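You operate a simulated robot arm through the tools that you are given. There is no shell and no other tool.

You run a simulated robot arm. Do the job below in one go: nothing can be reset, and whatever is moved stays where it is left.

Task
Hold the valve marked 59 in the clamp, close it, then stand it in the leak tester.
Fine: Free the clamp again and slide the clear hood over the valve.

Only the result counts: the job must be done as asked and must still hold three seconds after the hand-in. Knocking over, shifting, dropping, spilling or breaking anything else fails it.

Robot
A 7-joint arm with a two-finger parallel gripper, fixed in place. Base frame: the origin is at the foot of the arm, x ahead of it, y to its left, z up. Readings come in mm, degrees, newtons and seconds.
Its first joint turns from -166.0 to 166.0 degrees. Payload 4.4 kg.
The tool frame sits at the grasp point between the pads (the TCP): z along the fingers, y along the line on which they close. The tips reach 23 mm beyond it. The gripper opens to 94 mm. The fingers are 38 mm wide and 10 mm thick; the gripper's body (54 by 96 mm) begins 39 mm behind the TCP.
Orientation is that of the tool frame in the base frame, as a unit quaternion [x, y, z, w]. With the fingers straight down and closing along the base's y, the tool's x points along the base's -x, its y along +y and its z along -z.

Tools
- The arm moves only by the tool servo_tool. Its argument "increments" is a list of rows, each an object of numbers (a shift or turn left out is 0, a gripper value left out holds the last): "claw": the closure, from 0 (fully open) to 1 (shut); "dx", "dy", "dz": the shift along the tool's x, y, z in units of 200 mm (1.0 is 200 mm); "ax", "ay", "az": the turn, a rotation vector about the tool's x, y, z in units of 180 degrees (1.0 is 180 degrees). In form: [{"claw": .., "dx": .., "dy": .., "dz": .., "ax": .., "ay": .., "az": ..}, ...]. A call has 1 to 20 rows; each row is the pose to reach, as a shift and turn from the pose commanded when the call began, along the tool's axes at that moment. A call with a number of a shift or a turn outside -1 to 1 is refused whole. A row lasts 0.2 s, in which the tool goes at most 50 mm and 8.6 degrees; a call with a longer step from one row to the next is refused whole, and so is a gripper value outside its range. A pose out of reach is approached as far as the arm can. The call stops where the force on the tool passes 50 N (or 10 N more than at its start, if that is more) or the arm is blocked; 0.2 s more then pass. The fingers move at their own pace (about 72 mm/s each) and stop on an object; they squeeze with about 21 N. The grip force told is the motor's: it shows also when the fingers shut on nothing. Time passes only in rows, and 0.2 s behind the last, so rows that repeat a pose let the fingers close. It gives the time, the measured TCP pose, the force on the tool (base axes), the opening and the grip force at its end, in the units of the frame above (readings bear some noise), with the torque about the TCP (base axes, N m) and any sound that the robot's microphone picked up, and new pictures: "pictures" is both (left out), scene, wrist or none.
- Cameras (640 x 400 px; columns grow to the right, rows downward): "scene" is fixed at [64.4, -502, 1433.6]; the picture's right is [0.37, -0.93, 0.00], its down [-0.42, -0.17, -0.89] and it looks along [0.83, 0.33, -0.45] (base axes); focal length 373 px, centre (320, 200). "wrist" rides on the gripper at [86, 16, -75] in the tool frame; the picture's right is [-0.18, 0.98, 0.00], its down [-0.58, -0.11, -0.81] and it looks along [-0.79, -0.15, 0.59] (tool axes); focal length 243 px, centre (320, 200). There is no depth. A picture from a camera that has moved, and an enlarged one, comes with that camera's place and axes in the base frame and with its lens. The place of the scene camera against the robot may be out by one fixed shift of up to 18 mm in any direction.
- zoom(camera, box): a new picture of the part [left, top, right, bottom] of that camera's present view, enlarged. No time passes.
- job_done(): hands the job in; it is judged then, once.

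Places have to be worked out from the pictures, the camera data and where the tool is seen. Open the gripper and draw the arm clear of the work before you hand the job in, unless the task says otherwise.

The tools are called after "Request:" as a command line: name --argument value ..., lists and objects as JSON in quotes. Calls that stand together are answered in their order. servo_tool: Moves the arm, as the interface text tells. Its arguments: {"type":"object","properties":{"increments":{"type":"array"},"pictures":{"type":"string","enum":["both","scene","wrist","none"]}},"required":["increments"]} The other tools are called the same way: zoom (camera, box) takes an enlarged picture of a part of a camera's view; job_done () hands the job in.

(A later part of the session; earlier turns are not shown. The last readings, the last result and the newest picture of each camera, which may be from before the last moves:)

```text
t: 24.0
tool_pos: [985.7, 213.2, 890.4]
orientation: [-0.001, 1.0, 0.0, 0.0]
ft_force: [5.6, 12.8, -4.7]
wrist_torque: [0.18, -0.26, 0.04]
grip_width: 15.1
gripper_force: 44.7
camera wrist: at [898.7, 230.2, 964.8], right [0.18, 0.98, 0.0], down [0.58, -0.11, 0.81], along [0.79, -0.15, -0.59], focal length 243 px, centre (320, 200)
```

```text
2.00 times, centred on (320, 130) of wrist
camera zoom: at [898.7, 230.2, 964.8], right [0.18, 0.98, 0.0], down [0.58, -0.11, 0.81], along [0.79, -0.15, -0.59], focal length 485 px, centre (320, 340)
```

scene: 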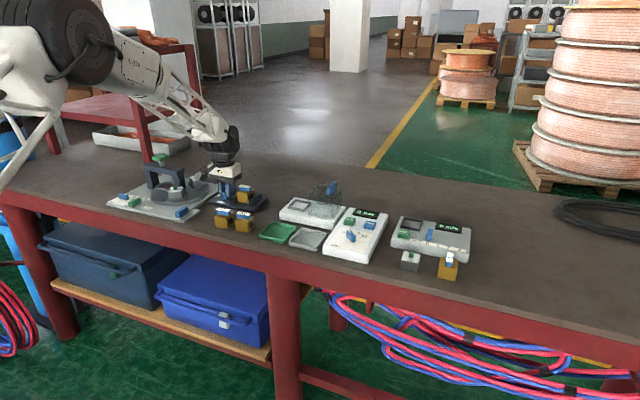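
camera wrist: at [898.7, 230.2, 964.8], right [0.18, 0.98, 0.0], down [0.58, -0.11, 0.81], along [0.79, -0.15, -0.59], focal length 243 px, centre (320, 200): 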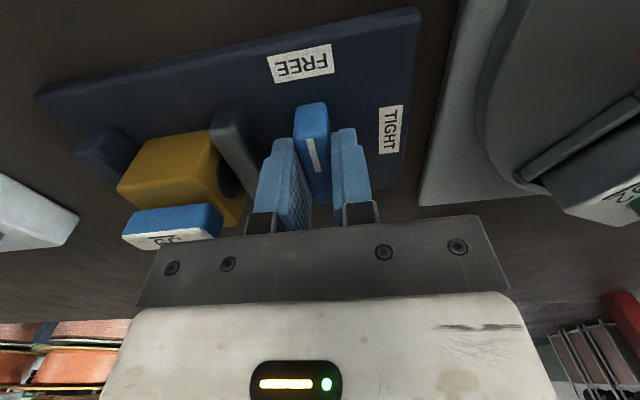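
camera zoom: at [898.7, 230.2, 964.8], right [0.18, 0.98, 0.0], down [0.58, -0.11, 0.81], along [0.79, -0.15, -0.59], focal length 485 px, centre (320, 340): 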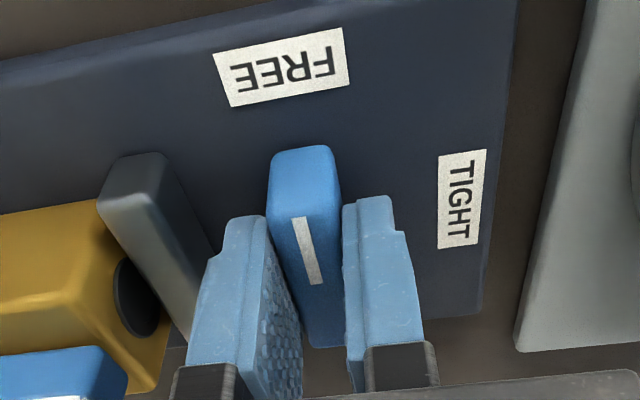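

The knob is gripped. I turn clockwise as seen from above (FREE toward TIGHT), first 45°, watching forces.

Request:
servo_tool --increments '[{"az": 0.03}, {"az": 0.07}, {"az": 0.11}, {"az": 0.15}, {"az": 0.19}, {"az": 0.22}, {"az": 0.25}]' --pictures "wrist"

```text
t: 25.6
tool_pos: [984.1, 211.5, 890.8]
orientation: [0.383, 0.924, 0.0, -0.001]
ft_force: [-11.8, -7.6, -22.1]
wrist_torque: [1.04, 0.79, 0.01]
grip_width: 14.9
gripper_force: 44.9
camera wrist: at [935.7, 286.5, 964.9], right [0.83, 0.56, 0.0], down [0.33, -0.49, 0.81], along [0.45, -0.67, -0.59], focal length 243 px, centre (320, 200)
```

wrist: 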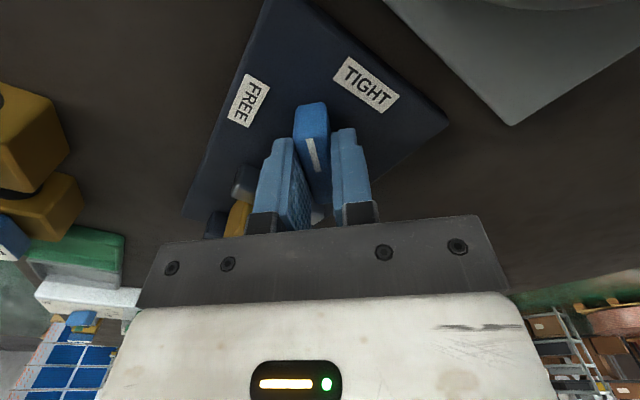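

The knob follows without resistance. I finish the remaining 45° to TIGHT.

Request:
servo_tool --increments '[{"az": 0.04}, {"az": 0.08}, {"az": 0.12}, {"az": 0.16}, {"az": 0.2}, {"az": 0.23}, {"az": 0.25}, {"az": 0.25}]' --pictures "both"

Request:
zoom --camera "scene" --box '[190, 155, 270, 215]'

Request:
zoom --camera "wrist" --box '[200, 30, 440, 230]'

```text
t: 26.4
tool_pos: [984.7, 212.3, 891.5]
orientation: [0.545, 0.838, -0.002, -0.001]
ft_force: [-8.4, -1.7, 3.2]
wrist_torque: [0.53, -0.11, 0.06]
grip_width: 14.8
gripper_force: 44.8
stopped in row 4: the force on the tool passed its limit at 52 N (the readings are from after the stop); the commanded pose is now the measured one
camera wrist: at [964.8, 299.3, 964.8], right [0.97, 0.23, 0.0], down [0.14, -0.57, 0.81], along [0.18, -0.79, -0.59], focal length 243 px, centre (320, 200)
```

scene: 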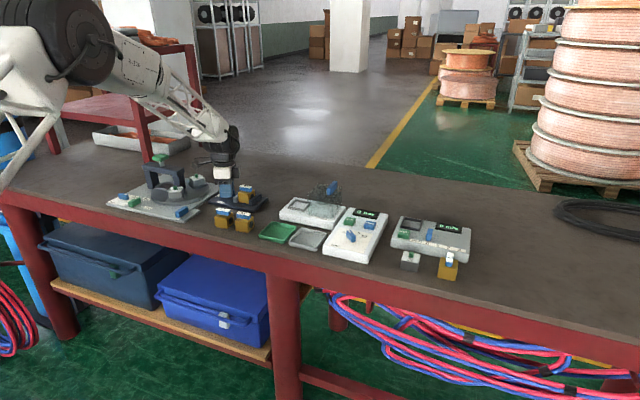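
wrist: 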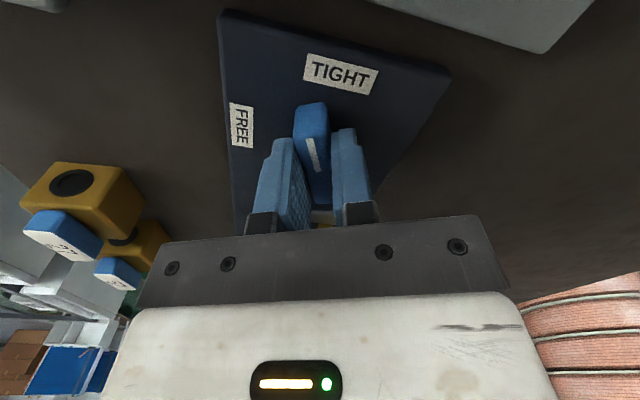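

```text
6.67 times, centred on (230, 185) of scene
camera zoom: at [64.4, -502.0, 1433.6], right [0.37, -0.93, 0.0], down [-0.42, -0.17, -0.89], along [0.83, 0.33, -0.45], focal length 2487 px, centre (920, 300)
```

zoom: 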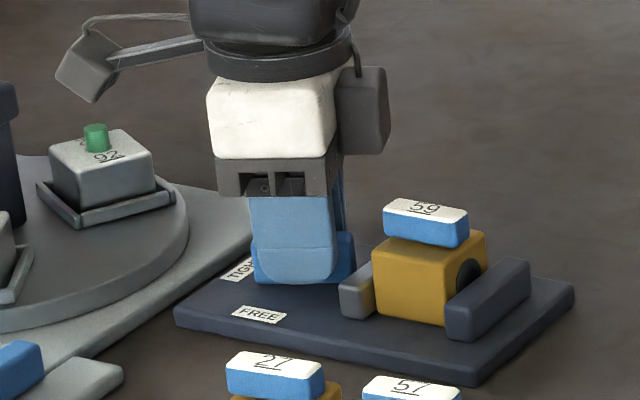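

```text
2.00 times, centred on (320, 130) of wrist
camera zoom: at [964.8, 299.3, 964.8], right [0.97, 0.23, 0.0], down [0.14, -0.57, 0.81], along [0.18, -0.79, -0.59], focal length 485 px, centre (320, 340)
```

zoom: 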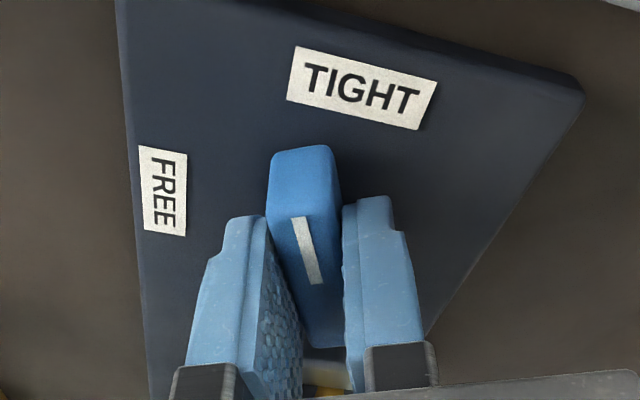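

The turn stopped at 66° on a force limit; the jaw has reached the valve. I continue with small slow steps to see whether it is a hard stop or just a sideways load.

Request:
servo_tool --increments '[{"az": 0.01}, {"az": 0.02}, {"az": 0.03}, {"az": 0.03}]' --pictures "wrist"

Request:
zoom --camera "scene" --box '[190, 155, 270, 215]'

```text
t: 27.6
tool_pos: [985.0, 211.8, 891.2]
orientation: [0.583, 0.812, -0.002, -0.001]
ft_force: [-18.0, -3.0, 6.3]
wrist_torque: [0.58, -0.26, 0.06]
grip_width: 15.4
gripper_force: 44.8
stopped in row 4: the force on the tool passed its limit at 51 N (the readings are from after the stop); the commanded pose is now the measured one
camera wrist: at [973.1, 300.9, 964.7], right [0.99, 0.14, -0.01], down [0.09, -0.58, 0.81], along [0.11, -0.8, -0.59], focal length 243 px, centre (320, 200)
```

wrist: 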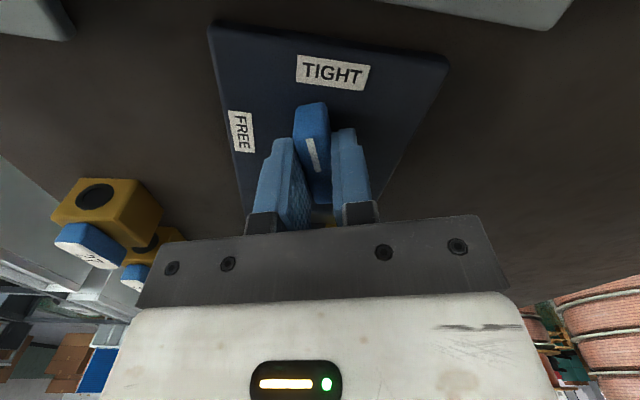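

```text
6.67 times, centred on (230, 185) of scene
camera zoom: at [64.4, -502.0, 1433.6], right [0.37, -0.93, 0.0], down [-0.42, -0.17, -0.89], along [0.83, 0.33, -0.45], focal length 2487 px, centre (920, 300)
```

zoom: 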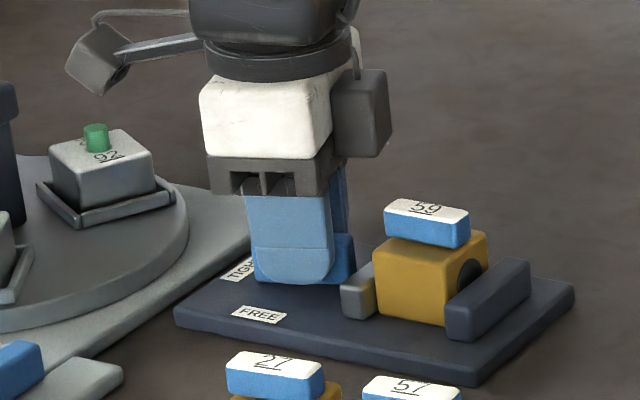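

It advanced to 71° with a remaining -x side load of 18 N, meaning the tool sits ~2 mm off the pivot. I shift the tool about 2 mm toward -x and finish the turn.

Request:
servo_tool --increments '[{"dx": 0.003, "dy": -0.01}, {"dx": 0.003, "dy": -0.01, "az": 0.02}, {"dx": 0.003, "dy": -0.01, "az": 0.04}, {"dx": 0.003, "dy": -0.01, "az": 0.06}, {"dx": 0.003, "dy": -0.01, "az": 0.08}, {"dx": 0.003, "dy": -0.01, "az": 0.1}, {"dx": 0.003, "dy": -0.01, "az": 0.1}]' --pictures "wrist"

Request:
zoom --camera "scene" --box '[190, 155, 270, 215]'

```text
t: 28.6
tool_pos: [986.1, 212.3, 891.4]
orientation: [0.656, 0.754, -0.002, 0.0]
ft_force: [13.9, 3.4, -6.8]
wrist_torque: [0.73, -0.43, -0.01]
grip_width: 15.1
gripper_force: 45.2
stopped in row 5: the force on the tool passed its limit at 53 N (the readings are from after the stop); the commanded pose is now the measured one
camera wrist: at [988.9, 301.6, 964.7], right [1.0, -0.04, 0.0], down [-0.02, -0.59, 0.81], along [-0.04, -0.81, -0.59], focal length 243 px, centre (320, 200)
```

wrist: 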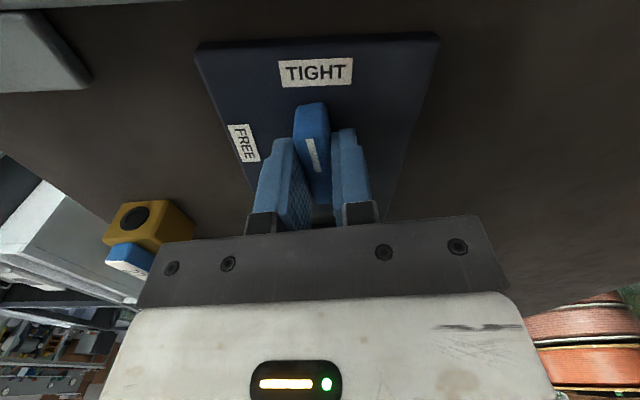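

```text
6.67 times, centred on (230, 185) of scene
camera zoom: at [64.4, -502.0, 1433.6], right [0.37, -0.93, 0.0], down [-0.42, -0.17, -0.89], along [0.83, 0.33, -0.45], focal length 2487 px, centre (920, 300)
```

zoom: 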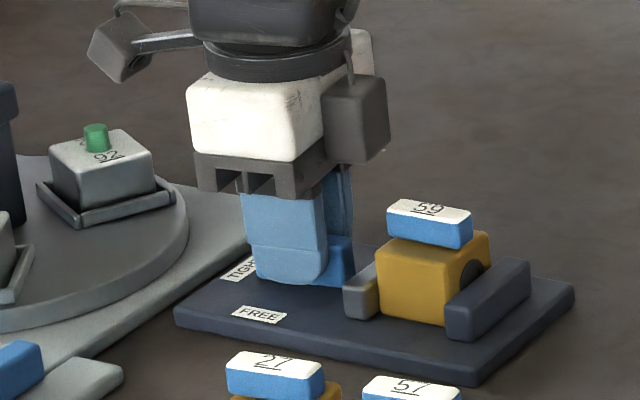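

The knob is at 82° and the jaw is pressing the valve toward the fixed jaw. I continue the last few degrees slowly.

Request:
servo_tool --increments '[{"az": 0.01}, {"az": 0.02}, {"az": 0.03}, {"az": 0.04}, {"az": 0.045}]' --pictures "both"

Request:
zoom --camera "scene" --box '[190, 155, 270, 215]'

Request:
zoom --camera "wrist" --box '[200, 30, 440, 230]'

```text
t: 29.8
tool_pos: [985.1, 211.7, 892.1]
orientation: [0.708, 0.706, -0.003, -0.001]
ft_force: [17.2, -5.6, -10.4]
wrist_torque: [1.28, -0.63, 0.12]
grip_width: 15.2
gripper_force: 45.3
camera wrist: at [1001.4, 300.2, 964.6], right [0.98, -0.19, 0.0], down [-0.11, -0.58, 0.81], along [-0.15, -0.79, -0.59], focal length 243 px, centre (320, 200)
```

scene: 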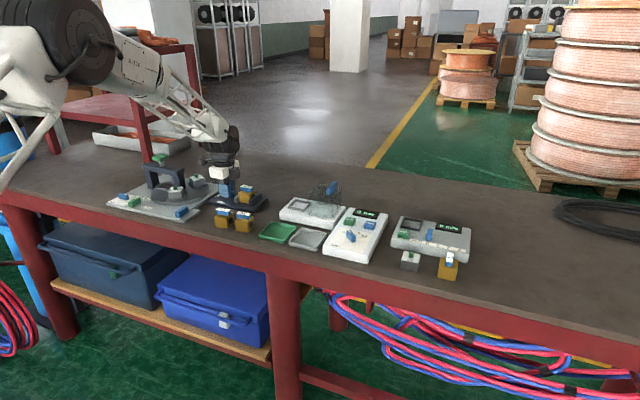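
wrist: 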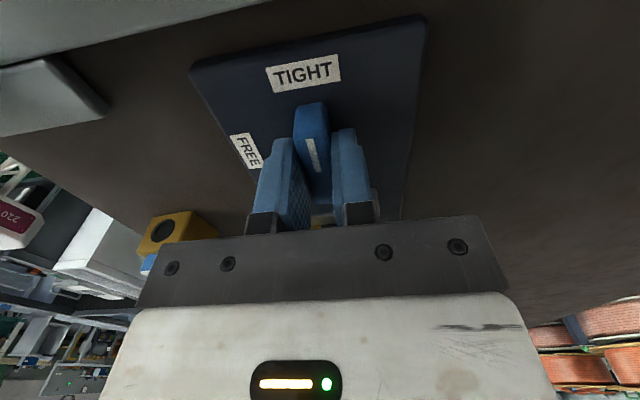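

```text
6.67 times, centred on (230, 185) of scene
camera zoom: at [64.4, -502.0, 1433.6], right [0.37, -0.93, 0.0], down [-0.42, -0.17, -0.89], along [0.83, 0.33, -0.45], focal length 2487 px, centre (920, 300)
```

zoom: 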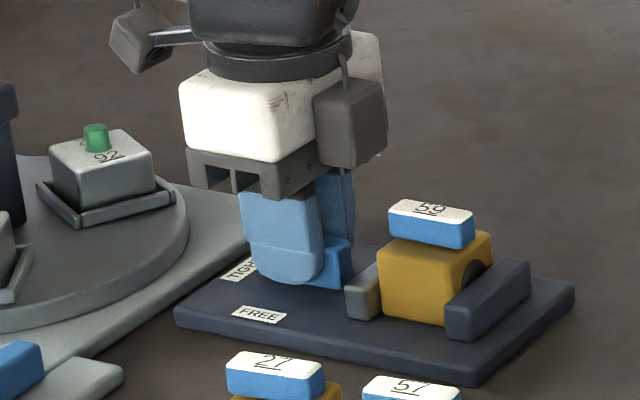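

```text
2.00 times, centred on (320, 130) of wrist
camera zoom: at [1001.4, 300.2, 964.6], right [0.98, -0.19, 0.0], down [-0.11, -0.58, 0.81], along [-0.15, -0.79, -0.59], focal length 485 px, centre (320, 340)
```

zoom: 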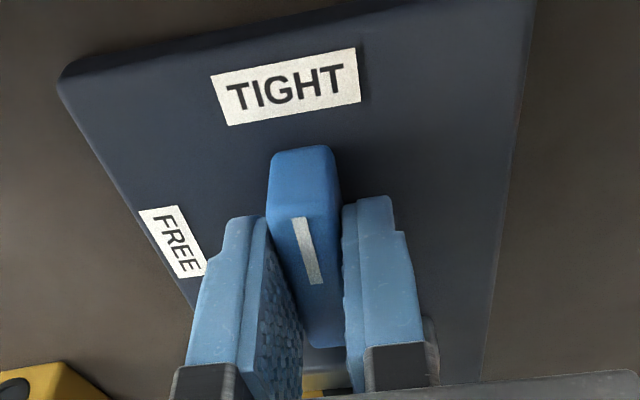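

The knob is at TIGHT. I open the fingers, rise, and inspect the clamp.

Request:
servo_tool --increments '[{"claw": 0.65}, {"claw": 0.65}, {"claw": 0.65}, {"dz": -0.15}, {"dz": -0.35}, {"dz": -0.5}, {"dz": -0.5}, {"dz": -0.5}]' --pictures "wrist"

Request:
zoom --camera "wrist" --box '[220, 20, 420, 145]'

Request:
zoom --camera "scene" --box '[200, 165, 280, 215]'

```text
t: 31.6
tool_pos: [985.6, 214.0, 992.8]
orientation: [0.707, 0.707, -0.002, 0.0]
ft_force: [-0.6, -0.3, 0.5]
wrist_torque: [-0.03, 0.01, 0.0]
grip_width: 33.1
gripper_force: 0.0
camera wrist: at [1002.2, 302.1, 1065.6], right [0.98, -0.19, 0.0], down [-0.11, -0.58, 0.81], along [-0.15, -0.79, -0.59], focal length 243 px, centre (320, 200)
```

wrist: 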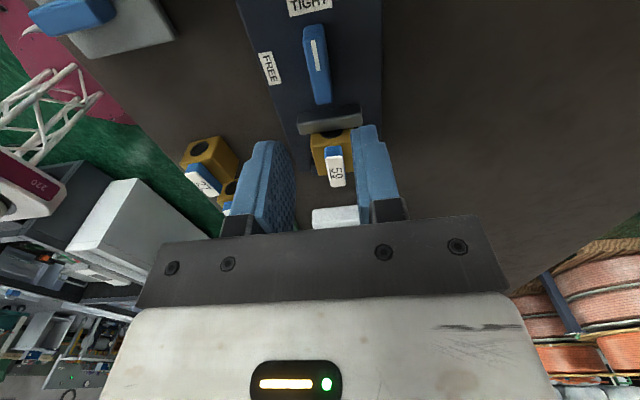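

```text
3.20 times, centred on (320, 82) of wrist
camera zoom: at [1002.2, 302.1, 1065.6], right [0.98, -0.19, 0.0], down [-0.11, -0.58, 0.81], along [-0.15, -0.79, -0.59], focal length 776 px, centre (320, 576)
```

zoom: 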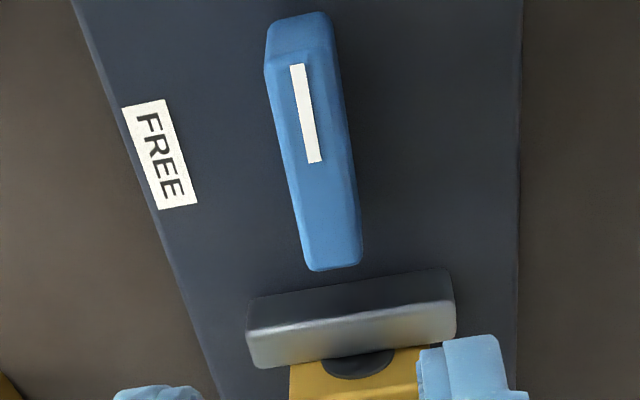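

```text
8.00 times, centred on (240, 190) of scene
camera zoom: at [64.4, -502.0, 1433.6], right [0.37, -0.93, 0.0], down [-0.42, -0.17, -0.89], along [0.83, 0.33, -0.45], focal length 2985 px, centre (960, 280)
```

zoom: 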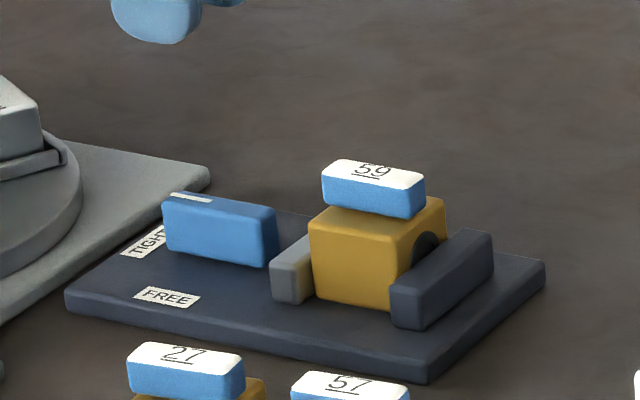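

The knob points at TIGHT and the valve is pressed between both jaws. Valves normally close clockwise, so I bring the tool over the valve and turn it back through 0° to -90°, giving room for a clockwise 90° turn.

Request:
servo_tool --increments '[{"claw": 0.5, "dx": -0.03, "az": -0.04}, {"dx": -0.07, "az": -0.08}, {"dx": -0.1, "az": -0.12}, {"dx": -0.14, "az": -0.16}, {"dx": -0.17, "az": -0.2}, {"dx": -0.21, "az": -0.245}, {"dx": -0.24, "az": -0.29}, {"dx": -0.28, "az": -0.335}, {"dx": -0.32, "az": -0.38}, {"dx": -0.36, "az": -0.42}, {"dx": -0.39, "az": -0.46}, {"dx": -0.407, "az": -0.5}, {"dx": -0.407, "az": -0.5}]' --pictures "none"

Request:
servo_tool --increments '[{"az": -0.04}, {"az": -0.08}, {"az": -0.12}, {"az": -0.16}, {"az": -0.2}, {"az": -0.245}, {"az": -0.29}, {"az": -0.335}, {"az": -0.38}, {"az": -0.42}, {"az": -0.46}, {"az": -0.5}, {"az": -0.5}, {"az": -0.5}]' --pictures "wrist"

Request:
zoom --camera "wrist" --box '[220, 0, 420, 125]'

```text
t: 34.4
tool_pos: [985.9, 131.2, 992.3]
orientation: [0.0, 1.0, 0.0, 0.0]
ft_force: [0.0, -0.6, -0.3]
wrist_torque: [-0.01, 0.02, 0.0]
grip_width: 46.9
gripper_force: 0.1
```

```text
t: 37.4
tool_pos: [984.8, 130.2, 992.1]
orientation: [-0.707, 0.707, 0.0, -0.001]
ft_force: [0.1, -0.1, 0.9]
wrist_torque: [-0.02, 0.01, 0.05]
grip_width: 46.9
gripper_force: 0.0
camera wrist: at [968.6, 45.2, 1065.2], right [-0.98, 0.18, 0.0], down [0.11, 0.58, 0.81], along [0.15, 0.79, -0.59], focal length 243 px, centre (320, 200)
```

wrist: 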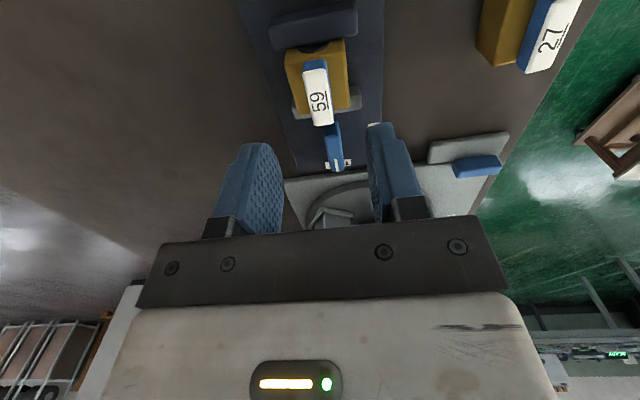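

```text
3.20 times, centred on (320, 62) of wrist
camera zoom: at [968.6, 45.2, 1065.2], right [-0.98, 0.18, 0.0], down [0.11, 0.58, 0.81], along [0.15, 0.79, -0.59], focal length 776 px, centre (320, 640)
```

zoom: 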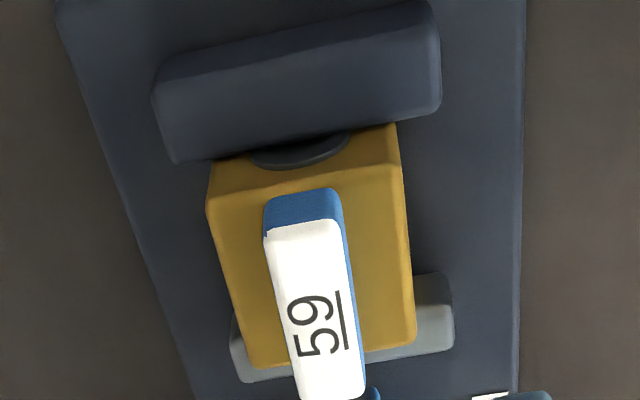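

The valve is tight against the fixed jaw; handle centre ≈ (985.5, 136), top ≈ 913. I descend and grip the handle.

Request:
servo_tool --increments '[{"dx": -0.0215, "dy": -0.005, "dz": 0.1}, {"dx": -0.0215, "dy": -0.005, "dz": 0.22}, {"dx": -0.0215, "dy": -0.005, "dz": 0.3}, {"dx": -0.0215, "dy": -0.005, "dz": 0.3235}, {"dx": -0.0215, "dy": -0.005, "dz": 0.3235, "claw": 1}, {"dx": -0.0215, "dy": -0.005, "dz": 0.3235, "claw": 1}, {"dx": -0.0215, "dy": -0.005, "dz": 0.3235, "claw": 1}, {"dx": -0.0215, "dy": -0.005, "dz": 0.3235, "claw": 1}]' --pictures "wrist"

Request:
zoom --camera "wrist" --box '[200, 30, 440, 230]'

```text
t: 39.2
tool_pos: [986.2, 136.8, 926.5]
orientation: [-0.706, 0.708, 0.0, -0.001]
ft_force: [1.2, -0.4, 0.2]
wrist_torque: [0.0, -0.08, 0.0]
grip_width: 15.5
gripper_force: 21.6
camera wrist: at [969.7, 50.4, 1000.2], right [-0.98, 0.19, 0.0], down [0.11, 0.58, 0.81], along [0.15, 0.79, -0.59], focal length 243 px, centre (320, 200)
```

wrist: 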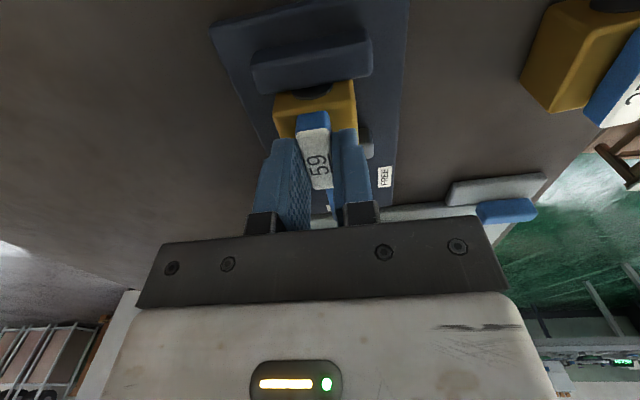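

```text
2.00 times, centred on (320, 130) of wrist
camera zoom: at [969.7, 50.4, 1000.2], right [-0.98, 0.19, 0.0], down [0.11, 0.58, 0.81], along [0.15, 0.79, -0.59], focal length 485 px, centre (320, 340)
```

zoom: 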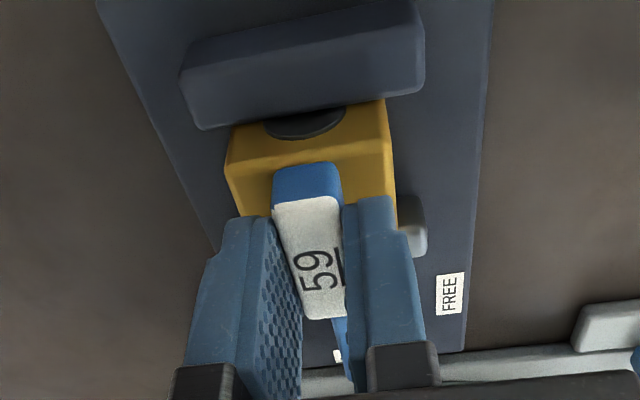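

The handle is gripped with almost no side load. I try a gentle 10° clockwise turn and read the torque.

Request:
servo_tool --increments '[{"az": 0.015}, {"az": 0.03}, {"az": 0.045}, {"az": 0.06}, {"az": 0.06}]' --pictures "wrist"

Request:
zoom --camera "wrist" --box '[200, 30, 440, 230]'

```text
t: 40.4
tool_pos: [985.3, 135.3, 926.9]
orientation: [-0.637, 0.771, 0.001, -0.002]
ft_force: [-1.4, 0.9, 0.0]
wrist_torque: [0.05, 0.03, 0.07]
grip_width: 15.6
gripper_force: 20.7
camera wrist: at [953.3, 54.7, 1000.3], right [-0.93, 0.37, 0.0], down [0.22, 0.55, 0.81], along [0.29, 0.75, -0.59], focal length 243 px, centre (320, 200)
```

wrist: 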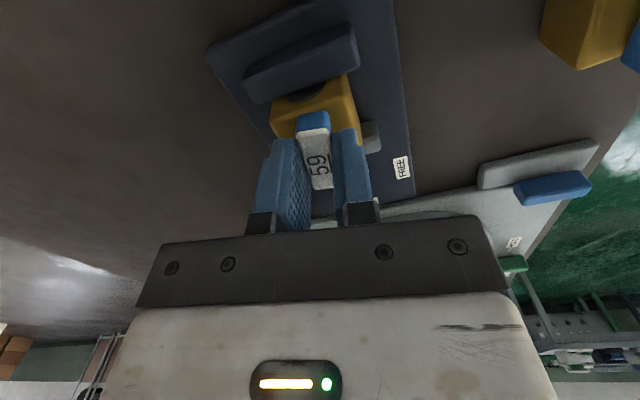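

```text
2.00 times, centred on (320, 130) of wrist
camera zoom: at [953.3, 54.7, 1000.3], right [-0.93, 0.37, 0.0], down [0.22, 0.55, 0.81], along [0.29, 0.75, -0.59], focal length 485 px, centre (320, 340)
```

zoom: 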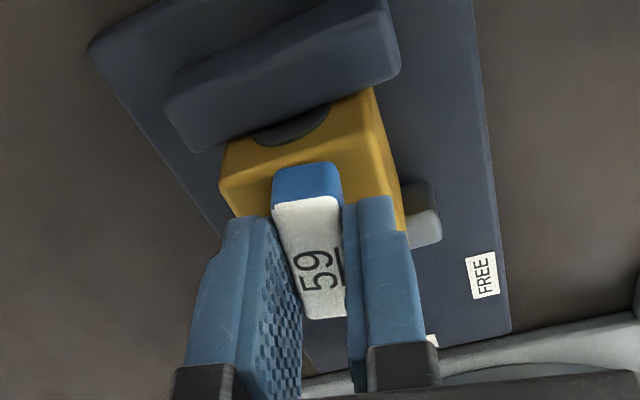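

The handle turns freely clockwise with the body staying fixed. I complete the turn to 90°.

Request:
servo_tool --increments '[{"az": 0.04}, {"az": 0.08}, {"az": 0.12}, {"az": 0.16}, {"az": 0.2}, {"az": 0.24}, {"az": 0.28}, {"az": 0.32}, {"az": 0.36}, {"az": 0.4}, {"az": 0.42}, {"az": 0.44}, {"az": 0.445}, {"az": 0.445}]' --pictures "both"

Request:
zoom --camera "wrist" --box '[200, 30, 440, 230]'

Request:
zoom --camera "scene" --box '[200, 165, 280, 215]'

```text
t: 43.4
tool_pos: [986.2, 134.8, 926.5]
orientation: [0.009, 1.0, -0.001, -0.001]
ft_force: [0.3, -0.2, -0.3]
wrist_torque: [0.03, -0.05, 0.08]
grip_width: 15.4
gripper_force: 21.1
camera wrist: at [899.4, 154.2, 1000.7], right [0.2, 0.98, 0.0], down [0.58, -0.12, 0.8], along [0.79, -0.16, -0.59], focal length 243 px, centre (320, 200)
```

scene: 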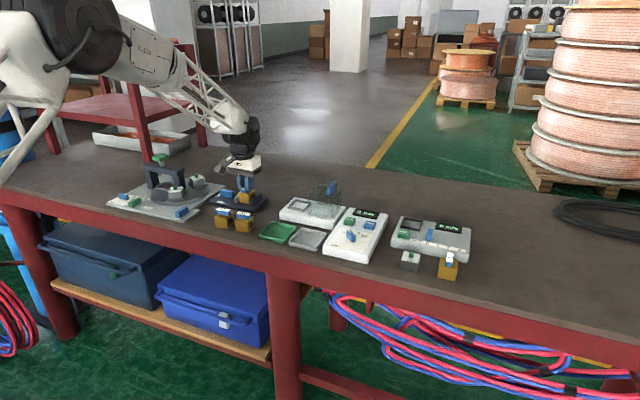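
wrist: 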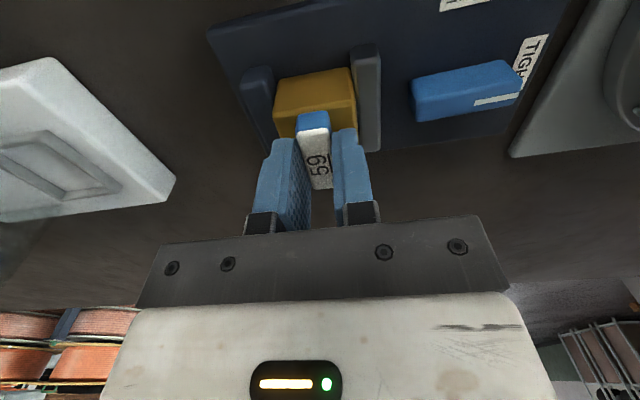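

```text
2.00 times, centred on (320, 130) of wrist
camera zoom: at [899.4, 154.2, 1000.7], right [0.2, 0.98, 0.0], down [0.58, -0.12, 0.8], along [0.79, -0.16, -0.59], focal length 485 px, centre (320, 340)
```

zoom: 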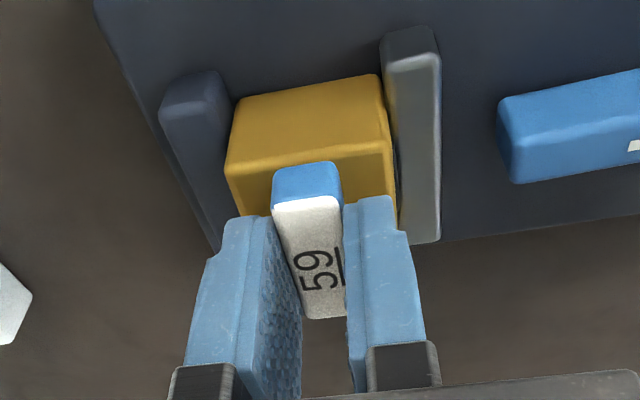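

```text
8.00 times, centred on (240, 190) of scene
camera zoom: at [64.4, -502.0, 1433.6], right [0.37, -0.93, 0.0], down [-0.42, -0.17, -0.89], along [0.83, 0.33, -0.45], focal length 2985 px, centre (960, 280)
```

zoom: 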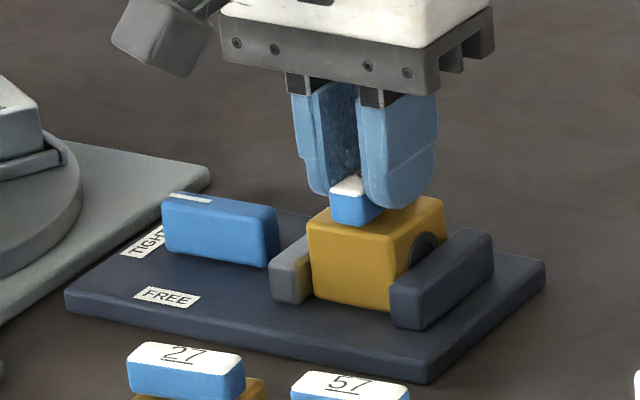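

The handle is now perpendicular to the bore (closed), with the valve still clamped. I release it, rise, and bring the tool at +90° above the knob to free the clamp.

Request:
servo_tool --increments '[{"claw": 0.62}, {"claw": 0.62}, {"claw": 0.62}, {"dz": -0.15}, {"dz": -0.3}, {"dy": 0.03, "dz": -0.35, "az": 0.04}, {"dy": 0.06, "dz": -0.35, "az": 0.08}, {"dy": 0.1, "dz": -0.35, "az": 0.12}, {"dy": 0.13, "dz": -0.35, "az": 0.16}, {"dy": 0.16, "dz": -0.35, "az": 0.2}, {"dy": 0.2, "dz": -0.35, "az": 0.245}, {"dy": 0.24, "dz": -0.35, "az": 0.29}, {"dy": 0.28, "dz": -0.35, "az": 0.335}, {"dy": 0.32, "dz": -0.35, "az": 0.38}, {"dy": 0.35, "dz": -0.35, "az": 0.42}, {"dx": 0.004, "dy": 0.38, "dz": -0.35, "az": 0.46}, {"dx": 0.004, "dy": 0.388, "dz": -0.35, "az": 0.494}, {"dx": 0.004, "dy": 0.388, "dz": -0.35, "az": 0.494}, {"dx": 0.004, "dy": 0.388, "dz": -0.35, "az": 0.494}]' --pictures "both"

Request:
zoom --camera "wrist" --box '[200, 0, 440, 150]'

Request:
zoom --camera "scene" --box '[200, 165, 280, 215]'

```text
t: 47.4
tool_pos: [986.7, 212.3, 997.0]
orientation: [0.707, 0.708, -0.001, 0.0]
ft_force: [0.0, -0.4, 0.0]
wrist_torque: [0.01, 0.01, 0.02]
grip_width: 35.6
gripper_force: 0.0
camera wrist: at [1002.2, 300.4, 1070.3], right [0.98, -0.18, 0.0], down [-0.11, -0.58, 0.81], along [-0.15, -0.79, -0.59], focal length 243 px, centre (320, 200)
```

scene: 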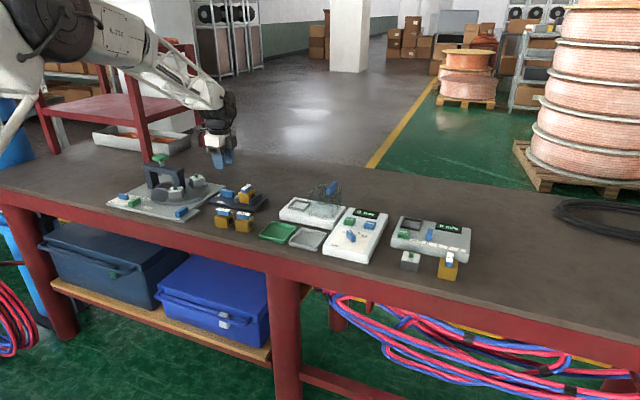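
wrist: 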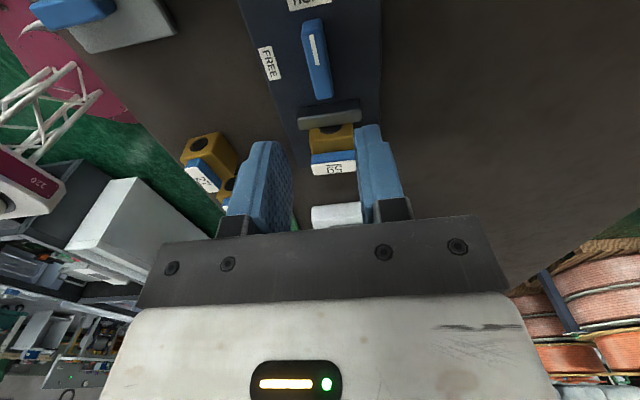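

```text
2.67 times, centred on (320, 75) of wrist
camera zoom: at [1002.2, 300.4, 1070.3], right [0.98, -0.18, 0.0], down [-0.11, -0.58, 0.81], along [-0.15, -0.79, -0.59], focal length 647 px, centre (320, 533)
```

zoom: 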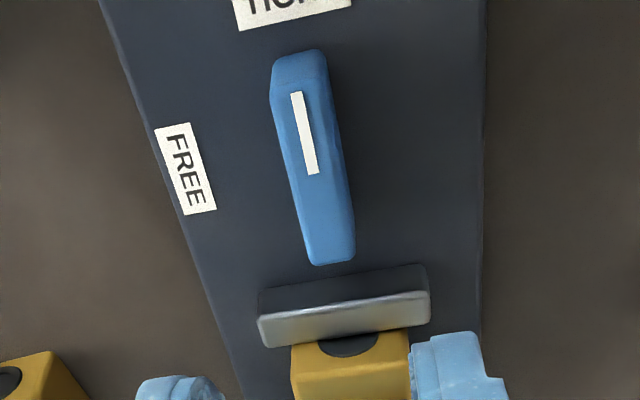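

```text
8.00 times, centred on (240, 190) of scene
camera zoom: at [64.4, -502.0, 1433.6], right [0.37, -0.93, 0.0], down [-0.42, -0.17, -0.89], along [0.83, 0.33, -0.45], focal length 2985 px, centre (960, 280)
```

zoom: 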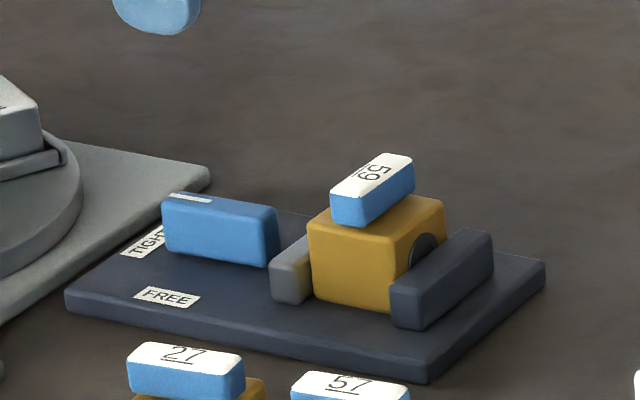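

Valve closed and standing; the knob is centred under the tool. I descend and grip the knob again.

Request:
servo_tool --increments '[{"dy": -0.0025, "dz": 0.15}, {"dy": -0.0025, "dz": 0.3}, {"dy": -0.0025, "dz": 0.42}, {"dy": -0.0025, "dz": 0.5}, {"dy": -0.0025, "dz": 0.52}, {"dy": -0.0025, "dz": 0.52, "claw": 1}, {"dy": -0.0025, "dz": 0.52, "claw": 1}, {"dy": -0.0025, "dz": 0.52, "claw": 1}]' --pictures "wrist"

```text
t: 49.2
tool_pos: [985.3, 213.3, 892.7]
orientation: [0.707, 0.708, -0.001, 0.0]
ft_force: [-49.8, -2.5, 10.7]
wrist_torque: [0.09, -0.02, -0.02]
grip_width: 14.9
gripper_force: 45.4
camera wrist: at [1001.1, 301.3, 965.8], right [0.98, -0.18, 0.0], down [-0.1, -0.58, 0.81], along [-0.15, -0.79, -0.59], focal length 243 px, centre (320, 200)
```

wrist: 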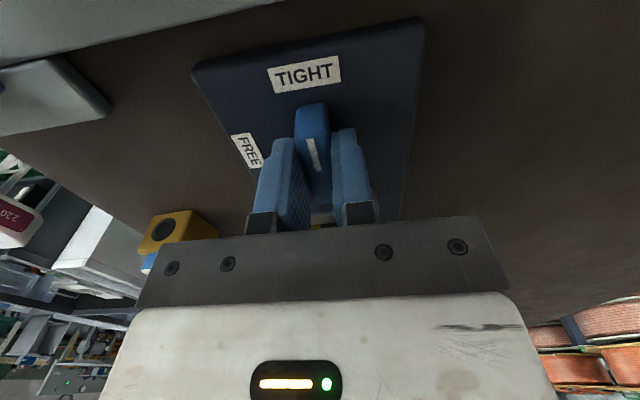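

Sideways load of -50 N in x: the commanded pose is ~1–2 mm too far in +x. I relax it by shifting the command toward -x.

Request:
servo_tool --increments '[{"dy": -0.004}, {"dy": -0.007}, {"dy": -0.007}]' --pictures "none"

```text
t: 50.0
tool_pos: [985.0, 213.2, 892.8]
orientation: [0.707, 0.708, -0.002, -0.001]
ft_force: [10.4, 8.7, -21.7]
wrist_torque: [-0.76, -0.58, 0.05]
grip_width: 14.9
gripper_force: 44.9
```

The load is relaxed. Now I turn counter-clockwise from TIGHT toward FREE in steps.

Request:
servo_tool --increments '[{"dx": -0.002, "az": -0.03}, {"dx": -0.004, "az": -0.07}, {"dx": -0.005, "az": -0.11}, {"dx": -0.005, "az": -0.15}, {"dx": -0.005, "az": -0.19}, {"dx": -0.005, "az": -0.22}, {"dx": -0.005, "az": -0.25}]' --pictures "none"

```text
t: 50.5
tool_pos: [984.8, 213.4, 892.2]
orientation: [0.654, 0.757, 0.0, 0.0]
ft_force: [15.4, 7.3, -9.0]
wrist_torque: [0.21, -0.25, -0.06]
grip_width: 15.1
gripper_force: 44.5
stopped in row 2: the force on the tool passed its limit at 51 N (the readings are from after the stop); the commanded pose is now the measured one
```

Progress of 8° before a transient force stop. I go on in smaller steps with a small correction.

Request:
servo_tool --increments '[{"dy": 0.002, "az": -0.01}, {"dy": 0.002, "az": -0.02}, {"dy": 0.002, "az": -0.03}, {"dy": 0.002, "az": -0.04}, {"dy": 0.002, "az": -0.05}, {"dy": 0.002, "az": -0.06}, {"dy": 0.002, "az": -0.07}, {"dy": 0.002, "az": -0.08}]' --pictures "wrist"

```text
t: 52.4
tool_pos: [984.3, 213.5, 893.8]
orientation: [0.553, 0.833, -0.001, -0.001]
ft_force: [41.5, 0.8, -17.1]
wrist_torque: [-0.36, -0.77, 0.01]
grip_width: 14.9
gripper_force: 44.8
camera wrist: at [965.9, 300.7, 966.0], right [0.98, 0.21, 0.0], down [0.13, -0.58, 0.81], along [0.17, -0.79, -0.59], focal length 243 px, centre (320, 200)
```

wrist: 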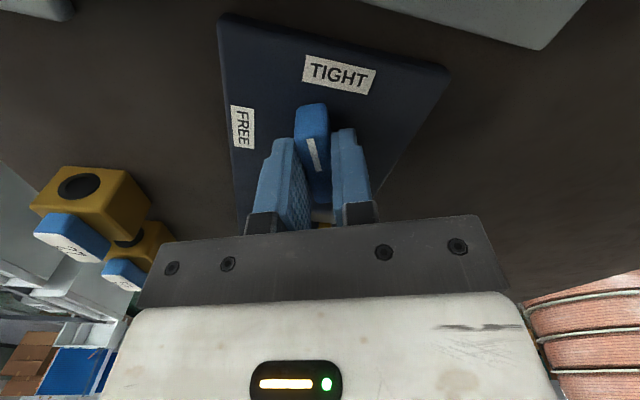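

At 67° with +41 N in x; I add +1 mm in x to the command and continue.

Request:
servo_tool --increments '[{"dx": -0.002, "dy": 0.005}, {"dx": -0.002, "dy": 0.005, "az": -0.015}, {"dx": -0.002, "dy": 0.005, "az": -0.03}, {"dx": -0.002, "dy": 0.005, "az": -0.045}, {"dx": -0.002, "dy": 0.005, "az": -0.06}, {"dx": -0.002, "dy": 0.005, "az": -0.075}, {"dx": -0.002, "dy": 0.005, "az": -0.09}, {"dx": -0.002, "dy": 0.005, "az": -0.105}, {"dx": -0.002, "dy": 0.005, "az": -0.12}]' --pictures "wrist"

```text
t: 54.1
tool_pos: [985.4, 213.8, 891.6]
orientation: [0.42, 0.908, -0.001, -0.001]
ft_force: [-15.8, -0.6, 5.6]
wrist_torque: [-0.16, -0.36, 0.02]
grip_width: 14.7
gripper_force: 45.7
stopped in row 8: the force on the tool passed its limit at 56 N (the readings are from after the stop); the commanded pose is now the measured one
camera wrist: at [941.0, 291.0, 966.2], right [0.87, 0.5, 0.0], down [0.3, -0.51, 0.81], along [0.4, -0.7, -0.59], focal length 243 px, centre (320, 200)
```

wrist: 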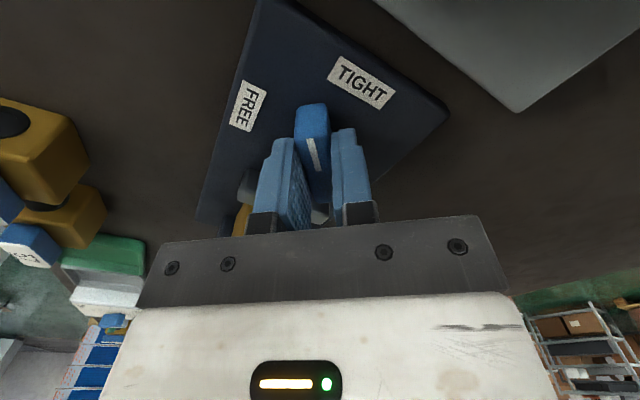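

At 50°. I continue toward FREE with a small centring correction.

Request:
servo_tool --increments '[{"dx": 0.003, "az": -0.015}, {"dx": 0.003, "az": -0.03}, {"dx": 0.003, "az": -0.05}, {"dx": 0.003, "az": -0.07}, {"dx": 0.003, "az": -0.09}, {"dx": 0.003, "az": -0.11}, {"dx": 0.003, "az": -0.13}, {"dx": 0.003, "az": -0.15}]' --pictures "wrist"

```text
t: 55.9
tool_pos: [984.7, 213.7, 892.4]
orientation: [0.196, 0.981, -0.001, -0.003]
ft_force: [-36.9, -27.3, 9.2]
wrist_torque: [-0.32, -0.93, -0.04]
grip_width: 14.6
gripper_force: 44.9
camera wrist: at [910.9, 262.6, 966.3], right [0.55, 0.84, 0.0], down [0.5, -0.32, 0.8], along [0.67, -0.44, -0.59], focal length 243 px, centre (320, 200)
```

wrist: 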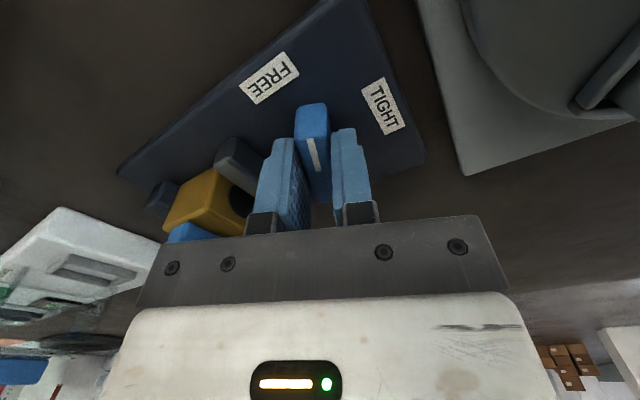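

At 23°, load about -39 N along the closing axis; I shift the command back 1 mm and finish the turn to FREE.

Request:
servo_tool --increments '[{"dx": 0.002, "dy": -0.005}, {"dx": 0.002, "dy": -0.005, "az": -0.015}, {"dx": 0.002, "dy": -0.005, "az": -0.03}, {"dx": 0.002, "dy": -0.005, "az": -0.045}, {"dx": 0.002, "dy": -0.005, "az": -0.06}, {"dx": 0.002, "dy": -0.005, "az": -0.075}, {"dx": 0.002, "dy": -0.005, "az": -0.09}, {"dx": 0.002, "dy": -0.005, "az": -0.105}, {"dx": 0.002, "dy": -0.005, "az": -0.12}, {"dx": 0.002, "dy": -0.005, "az": -0.126}]' --pictures "wrist"

```text
t: 58.1
tool_pos: [984.3, 212.7, 892.3]
orientation: [-0.001, 1.0, -0.002, -0.001]
ft_force: [4.6, -18.2, -6.3]
wrist_torque: [-0.01, -1.61, -0.1]
grip_width: 14.8
gripper_force: 44.7
camera wrist: at [897.9, 230.2, 966.5], right [0.18, 0.98, 0.0], down [0.58, -0.11, 0.8], along [0.79, -0.15, -0.59], focal length 243 px, centre (320, 200)
```

wrist: 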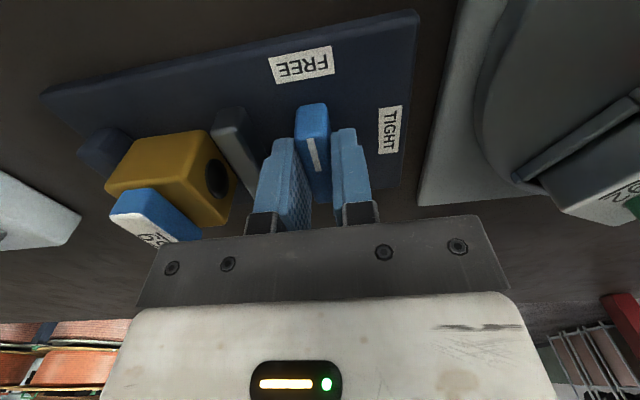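

The knob is back at FREE and the jaw has withdrawn. I release, rise, and move above the valve at the same orientation (closing along y, across the closed handle).

Request:
servo_tool --increments '[{"claw": 0.72}, {"claw": 0.72}, {"claw": 0.72}, {"dz": -0.15}, {"dz": -0.3}, {"dz": -0.45}, {"dy": -0.1, "dz": -0.5}, {"dy": -0.2, "dz": -0.5}, {"dy": -0.3, "dz": -0.5}, {"dy": -0.39, "dz": -0.5}, {"dy": -0.39, "dz": -0.5, "claw": 0.5}, {"dy": -0.39, "dz": -0.5}]' --pictures "both"

Request:
zoom --camera "wrist" --box '[200, 0, 440, 150]'

Request:
zoom --camera "scene" --box '[200, 165, 280, 215]'

```text
t: 60.7
tool_pos: [981.4, 135.8, 991.9]
orientation: [0.001, 1.0, -0.001, -0.001]
ft_force: [0.8, 0.2, -0.1]
wrist_torque: [-0.02, 0.0, -0.03]
grip_width: 47.2
gripper_force: 0.1
camera wrist: at [895.7, 153.0, 1067.2], right [0.18, 0.98, 0.0], down [0.58, -0.11, 0.8], along [0.79, -0.15, -0.59], focal length 243 px, centre (320, 200)
```

scene: 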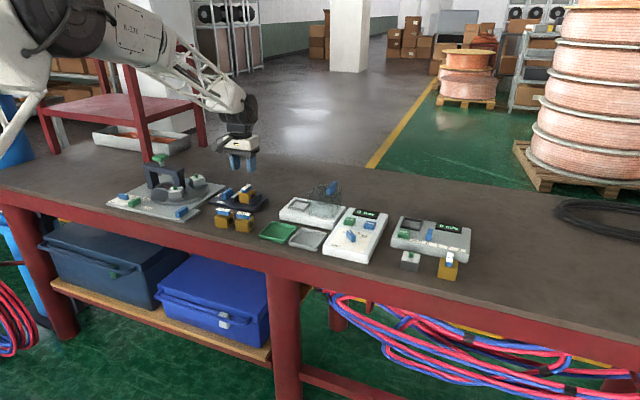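
wrist: 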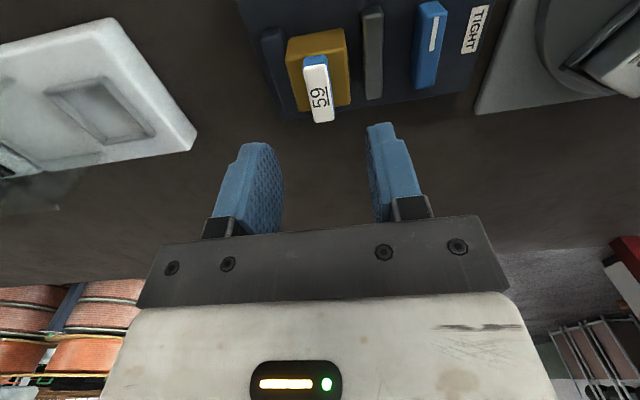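

```text
2.67 times, centred on (320, 75) of wrist
camera zoom: at [895.7, 153.0, 1067.2], right [0.18, 0.98, 0.0], down [0.58, -0.11, 0.8], along [0.79, -0.15, -0.59], focal length 647 px, centre (320, 533)
```

zoom: 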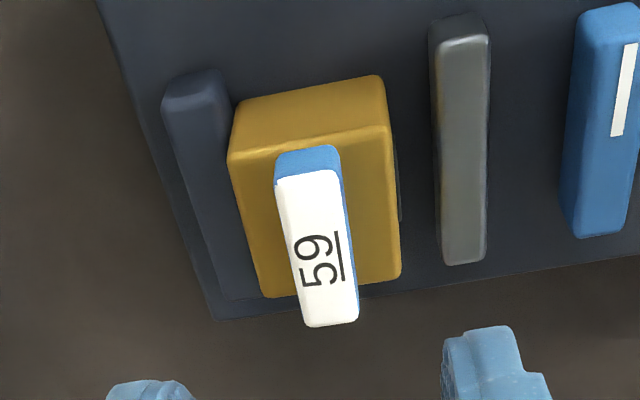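

```text
8.00 times, centred on (240, 190) of scene
camera zoom: at [64.4, -502.0, 1433.6], right [0.37, -0.93, 0.0], down [-0.42, -0.17, -0.89], along [0.83, 0.33, -0.45], focal length 2985 px, centre (960, 280)
```

zoom: 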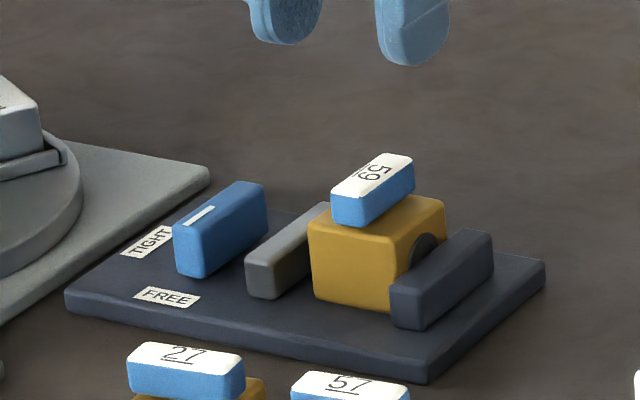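

The clamp is FREE with the jaw withdrawn and the valve untouched. Handle centre ≈ (985, 136.3); I descend and grip it along y.

Request:
servo_tool --increments '[{"dx": -0.0175, "dy": -0.0035, "dz": 0.12}, {"dx": -0.0175, "dy": -0.0035, "dz": 0.25}, {"dx": -0.0175, "dy": -0.0035, "dz": 0.32}, {"dx": -0.0175, "dy": -0.0035, "dz": 0.3335}, {"dx": -0.0175, "dy": -0.0035, "dz": 0.3335, "claw": 1}, {"dx": -0.0175, "dy": -0.0035, "dz": 0.3335, "claw": 1}, {"dx": -0.0175, "dy": -0.0035, "dz": 0.3335, "claw": 1}, {"dx": -0.0175, "dy": -0.0035, "dz": 0.3335, "claw": 1}]' --pictures "wrist"

Request:
zoom --camera "wrist" --box '[240, 50, 400, 230]'

```text
t: 62.5
tool_pos: [988.1, 135.4, 925.3]
orientation: [-0.001, 1.0, -0.001, -0.002]
ft_force: [0.9, 0.9, -0.4]
wrist_torque: [0.02, -0.1, 0.03]
grip_width: 15.5
gripper_force: 20.9
camera wrist: at [901.5, 152.2, 1000.1], right [0.18, 0.98, 0.0], down [0.58, -0.11, 0.8], along [0.79, -0.15, -0.59], focal length 243 px, centre (320, 200)
```

wrist: 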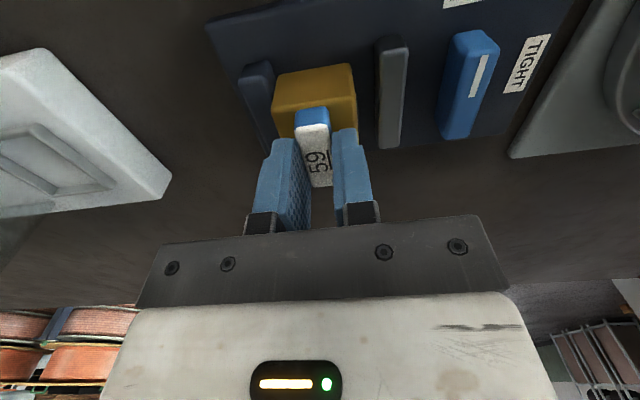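

```text
2.22 times, centred on (320, 140) of wrist
camera zoom: at [901.5, 152.2, 1000.1], right [0.18, 0.98, 0.0], down [0.58, -0.11, 0.8], along [0.79, -0.15, -0.59], focal length 539 px, centre (320, 333)
```

zoom: 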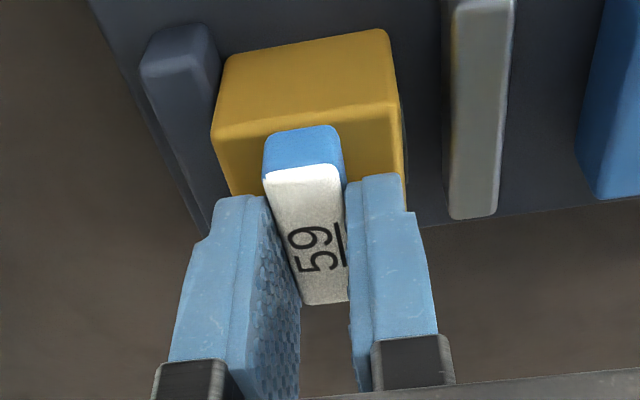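

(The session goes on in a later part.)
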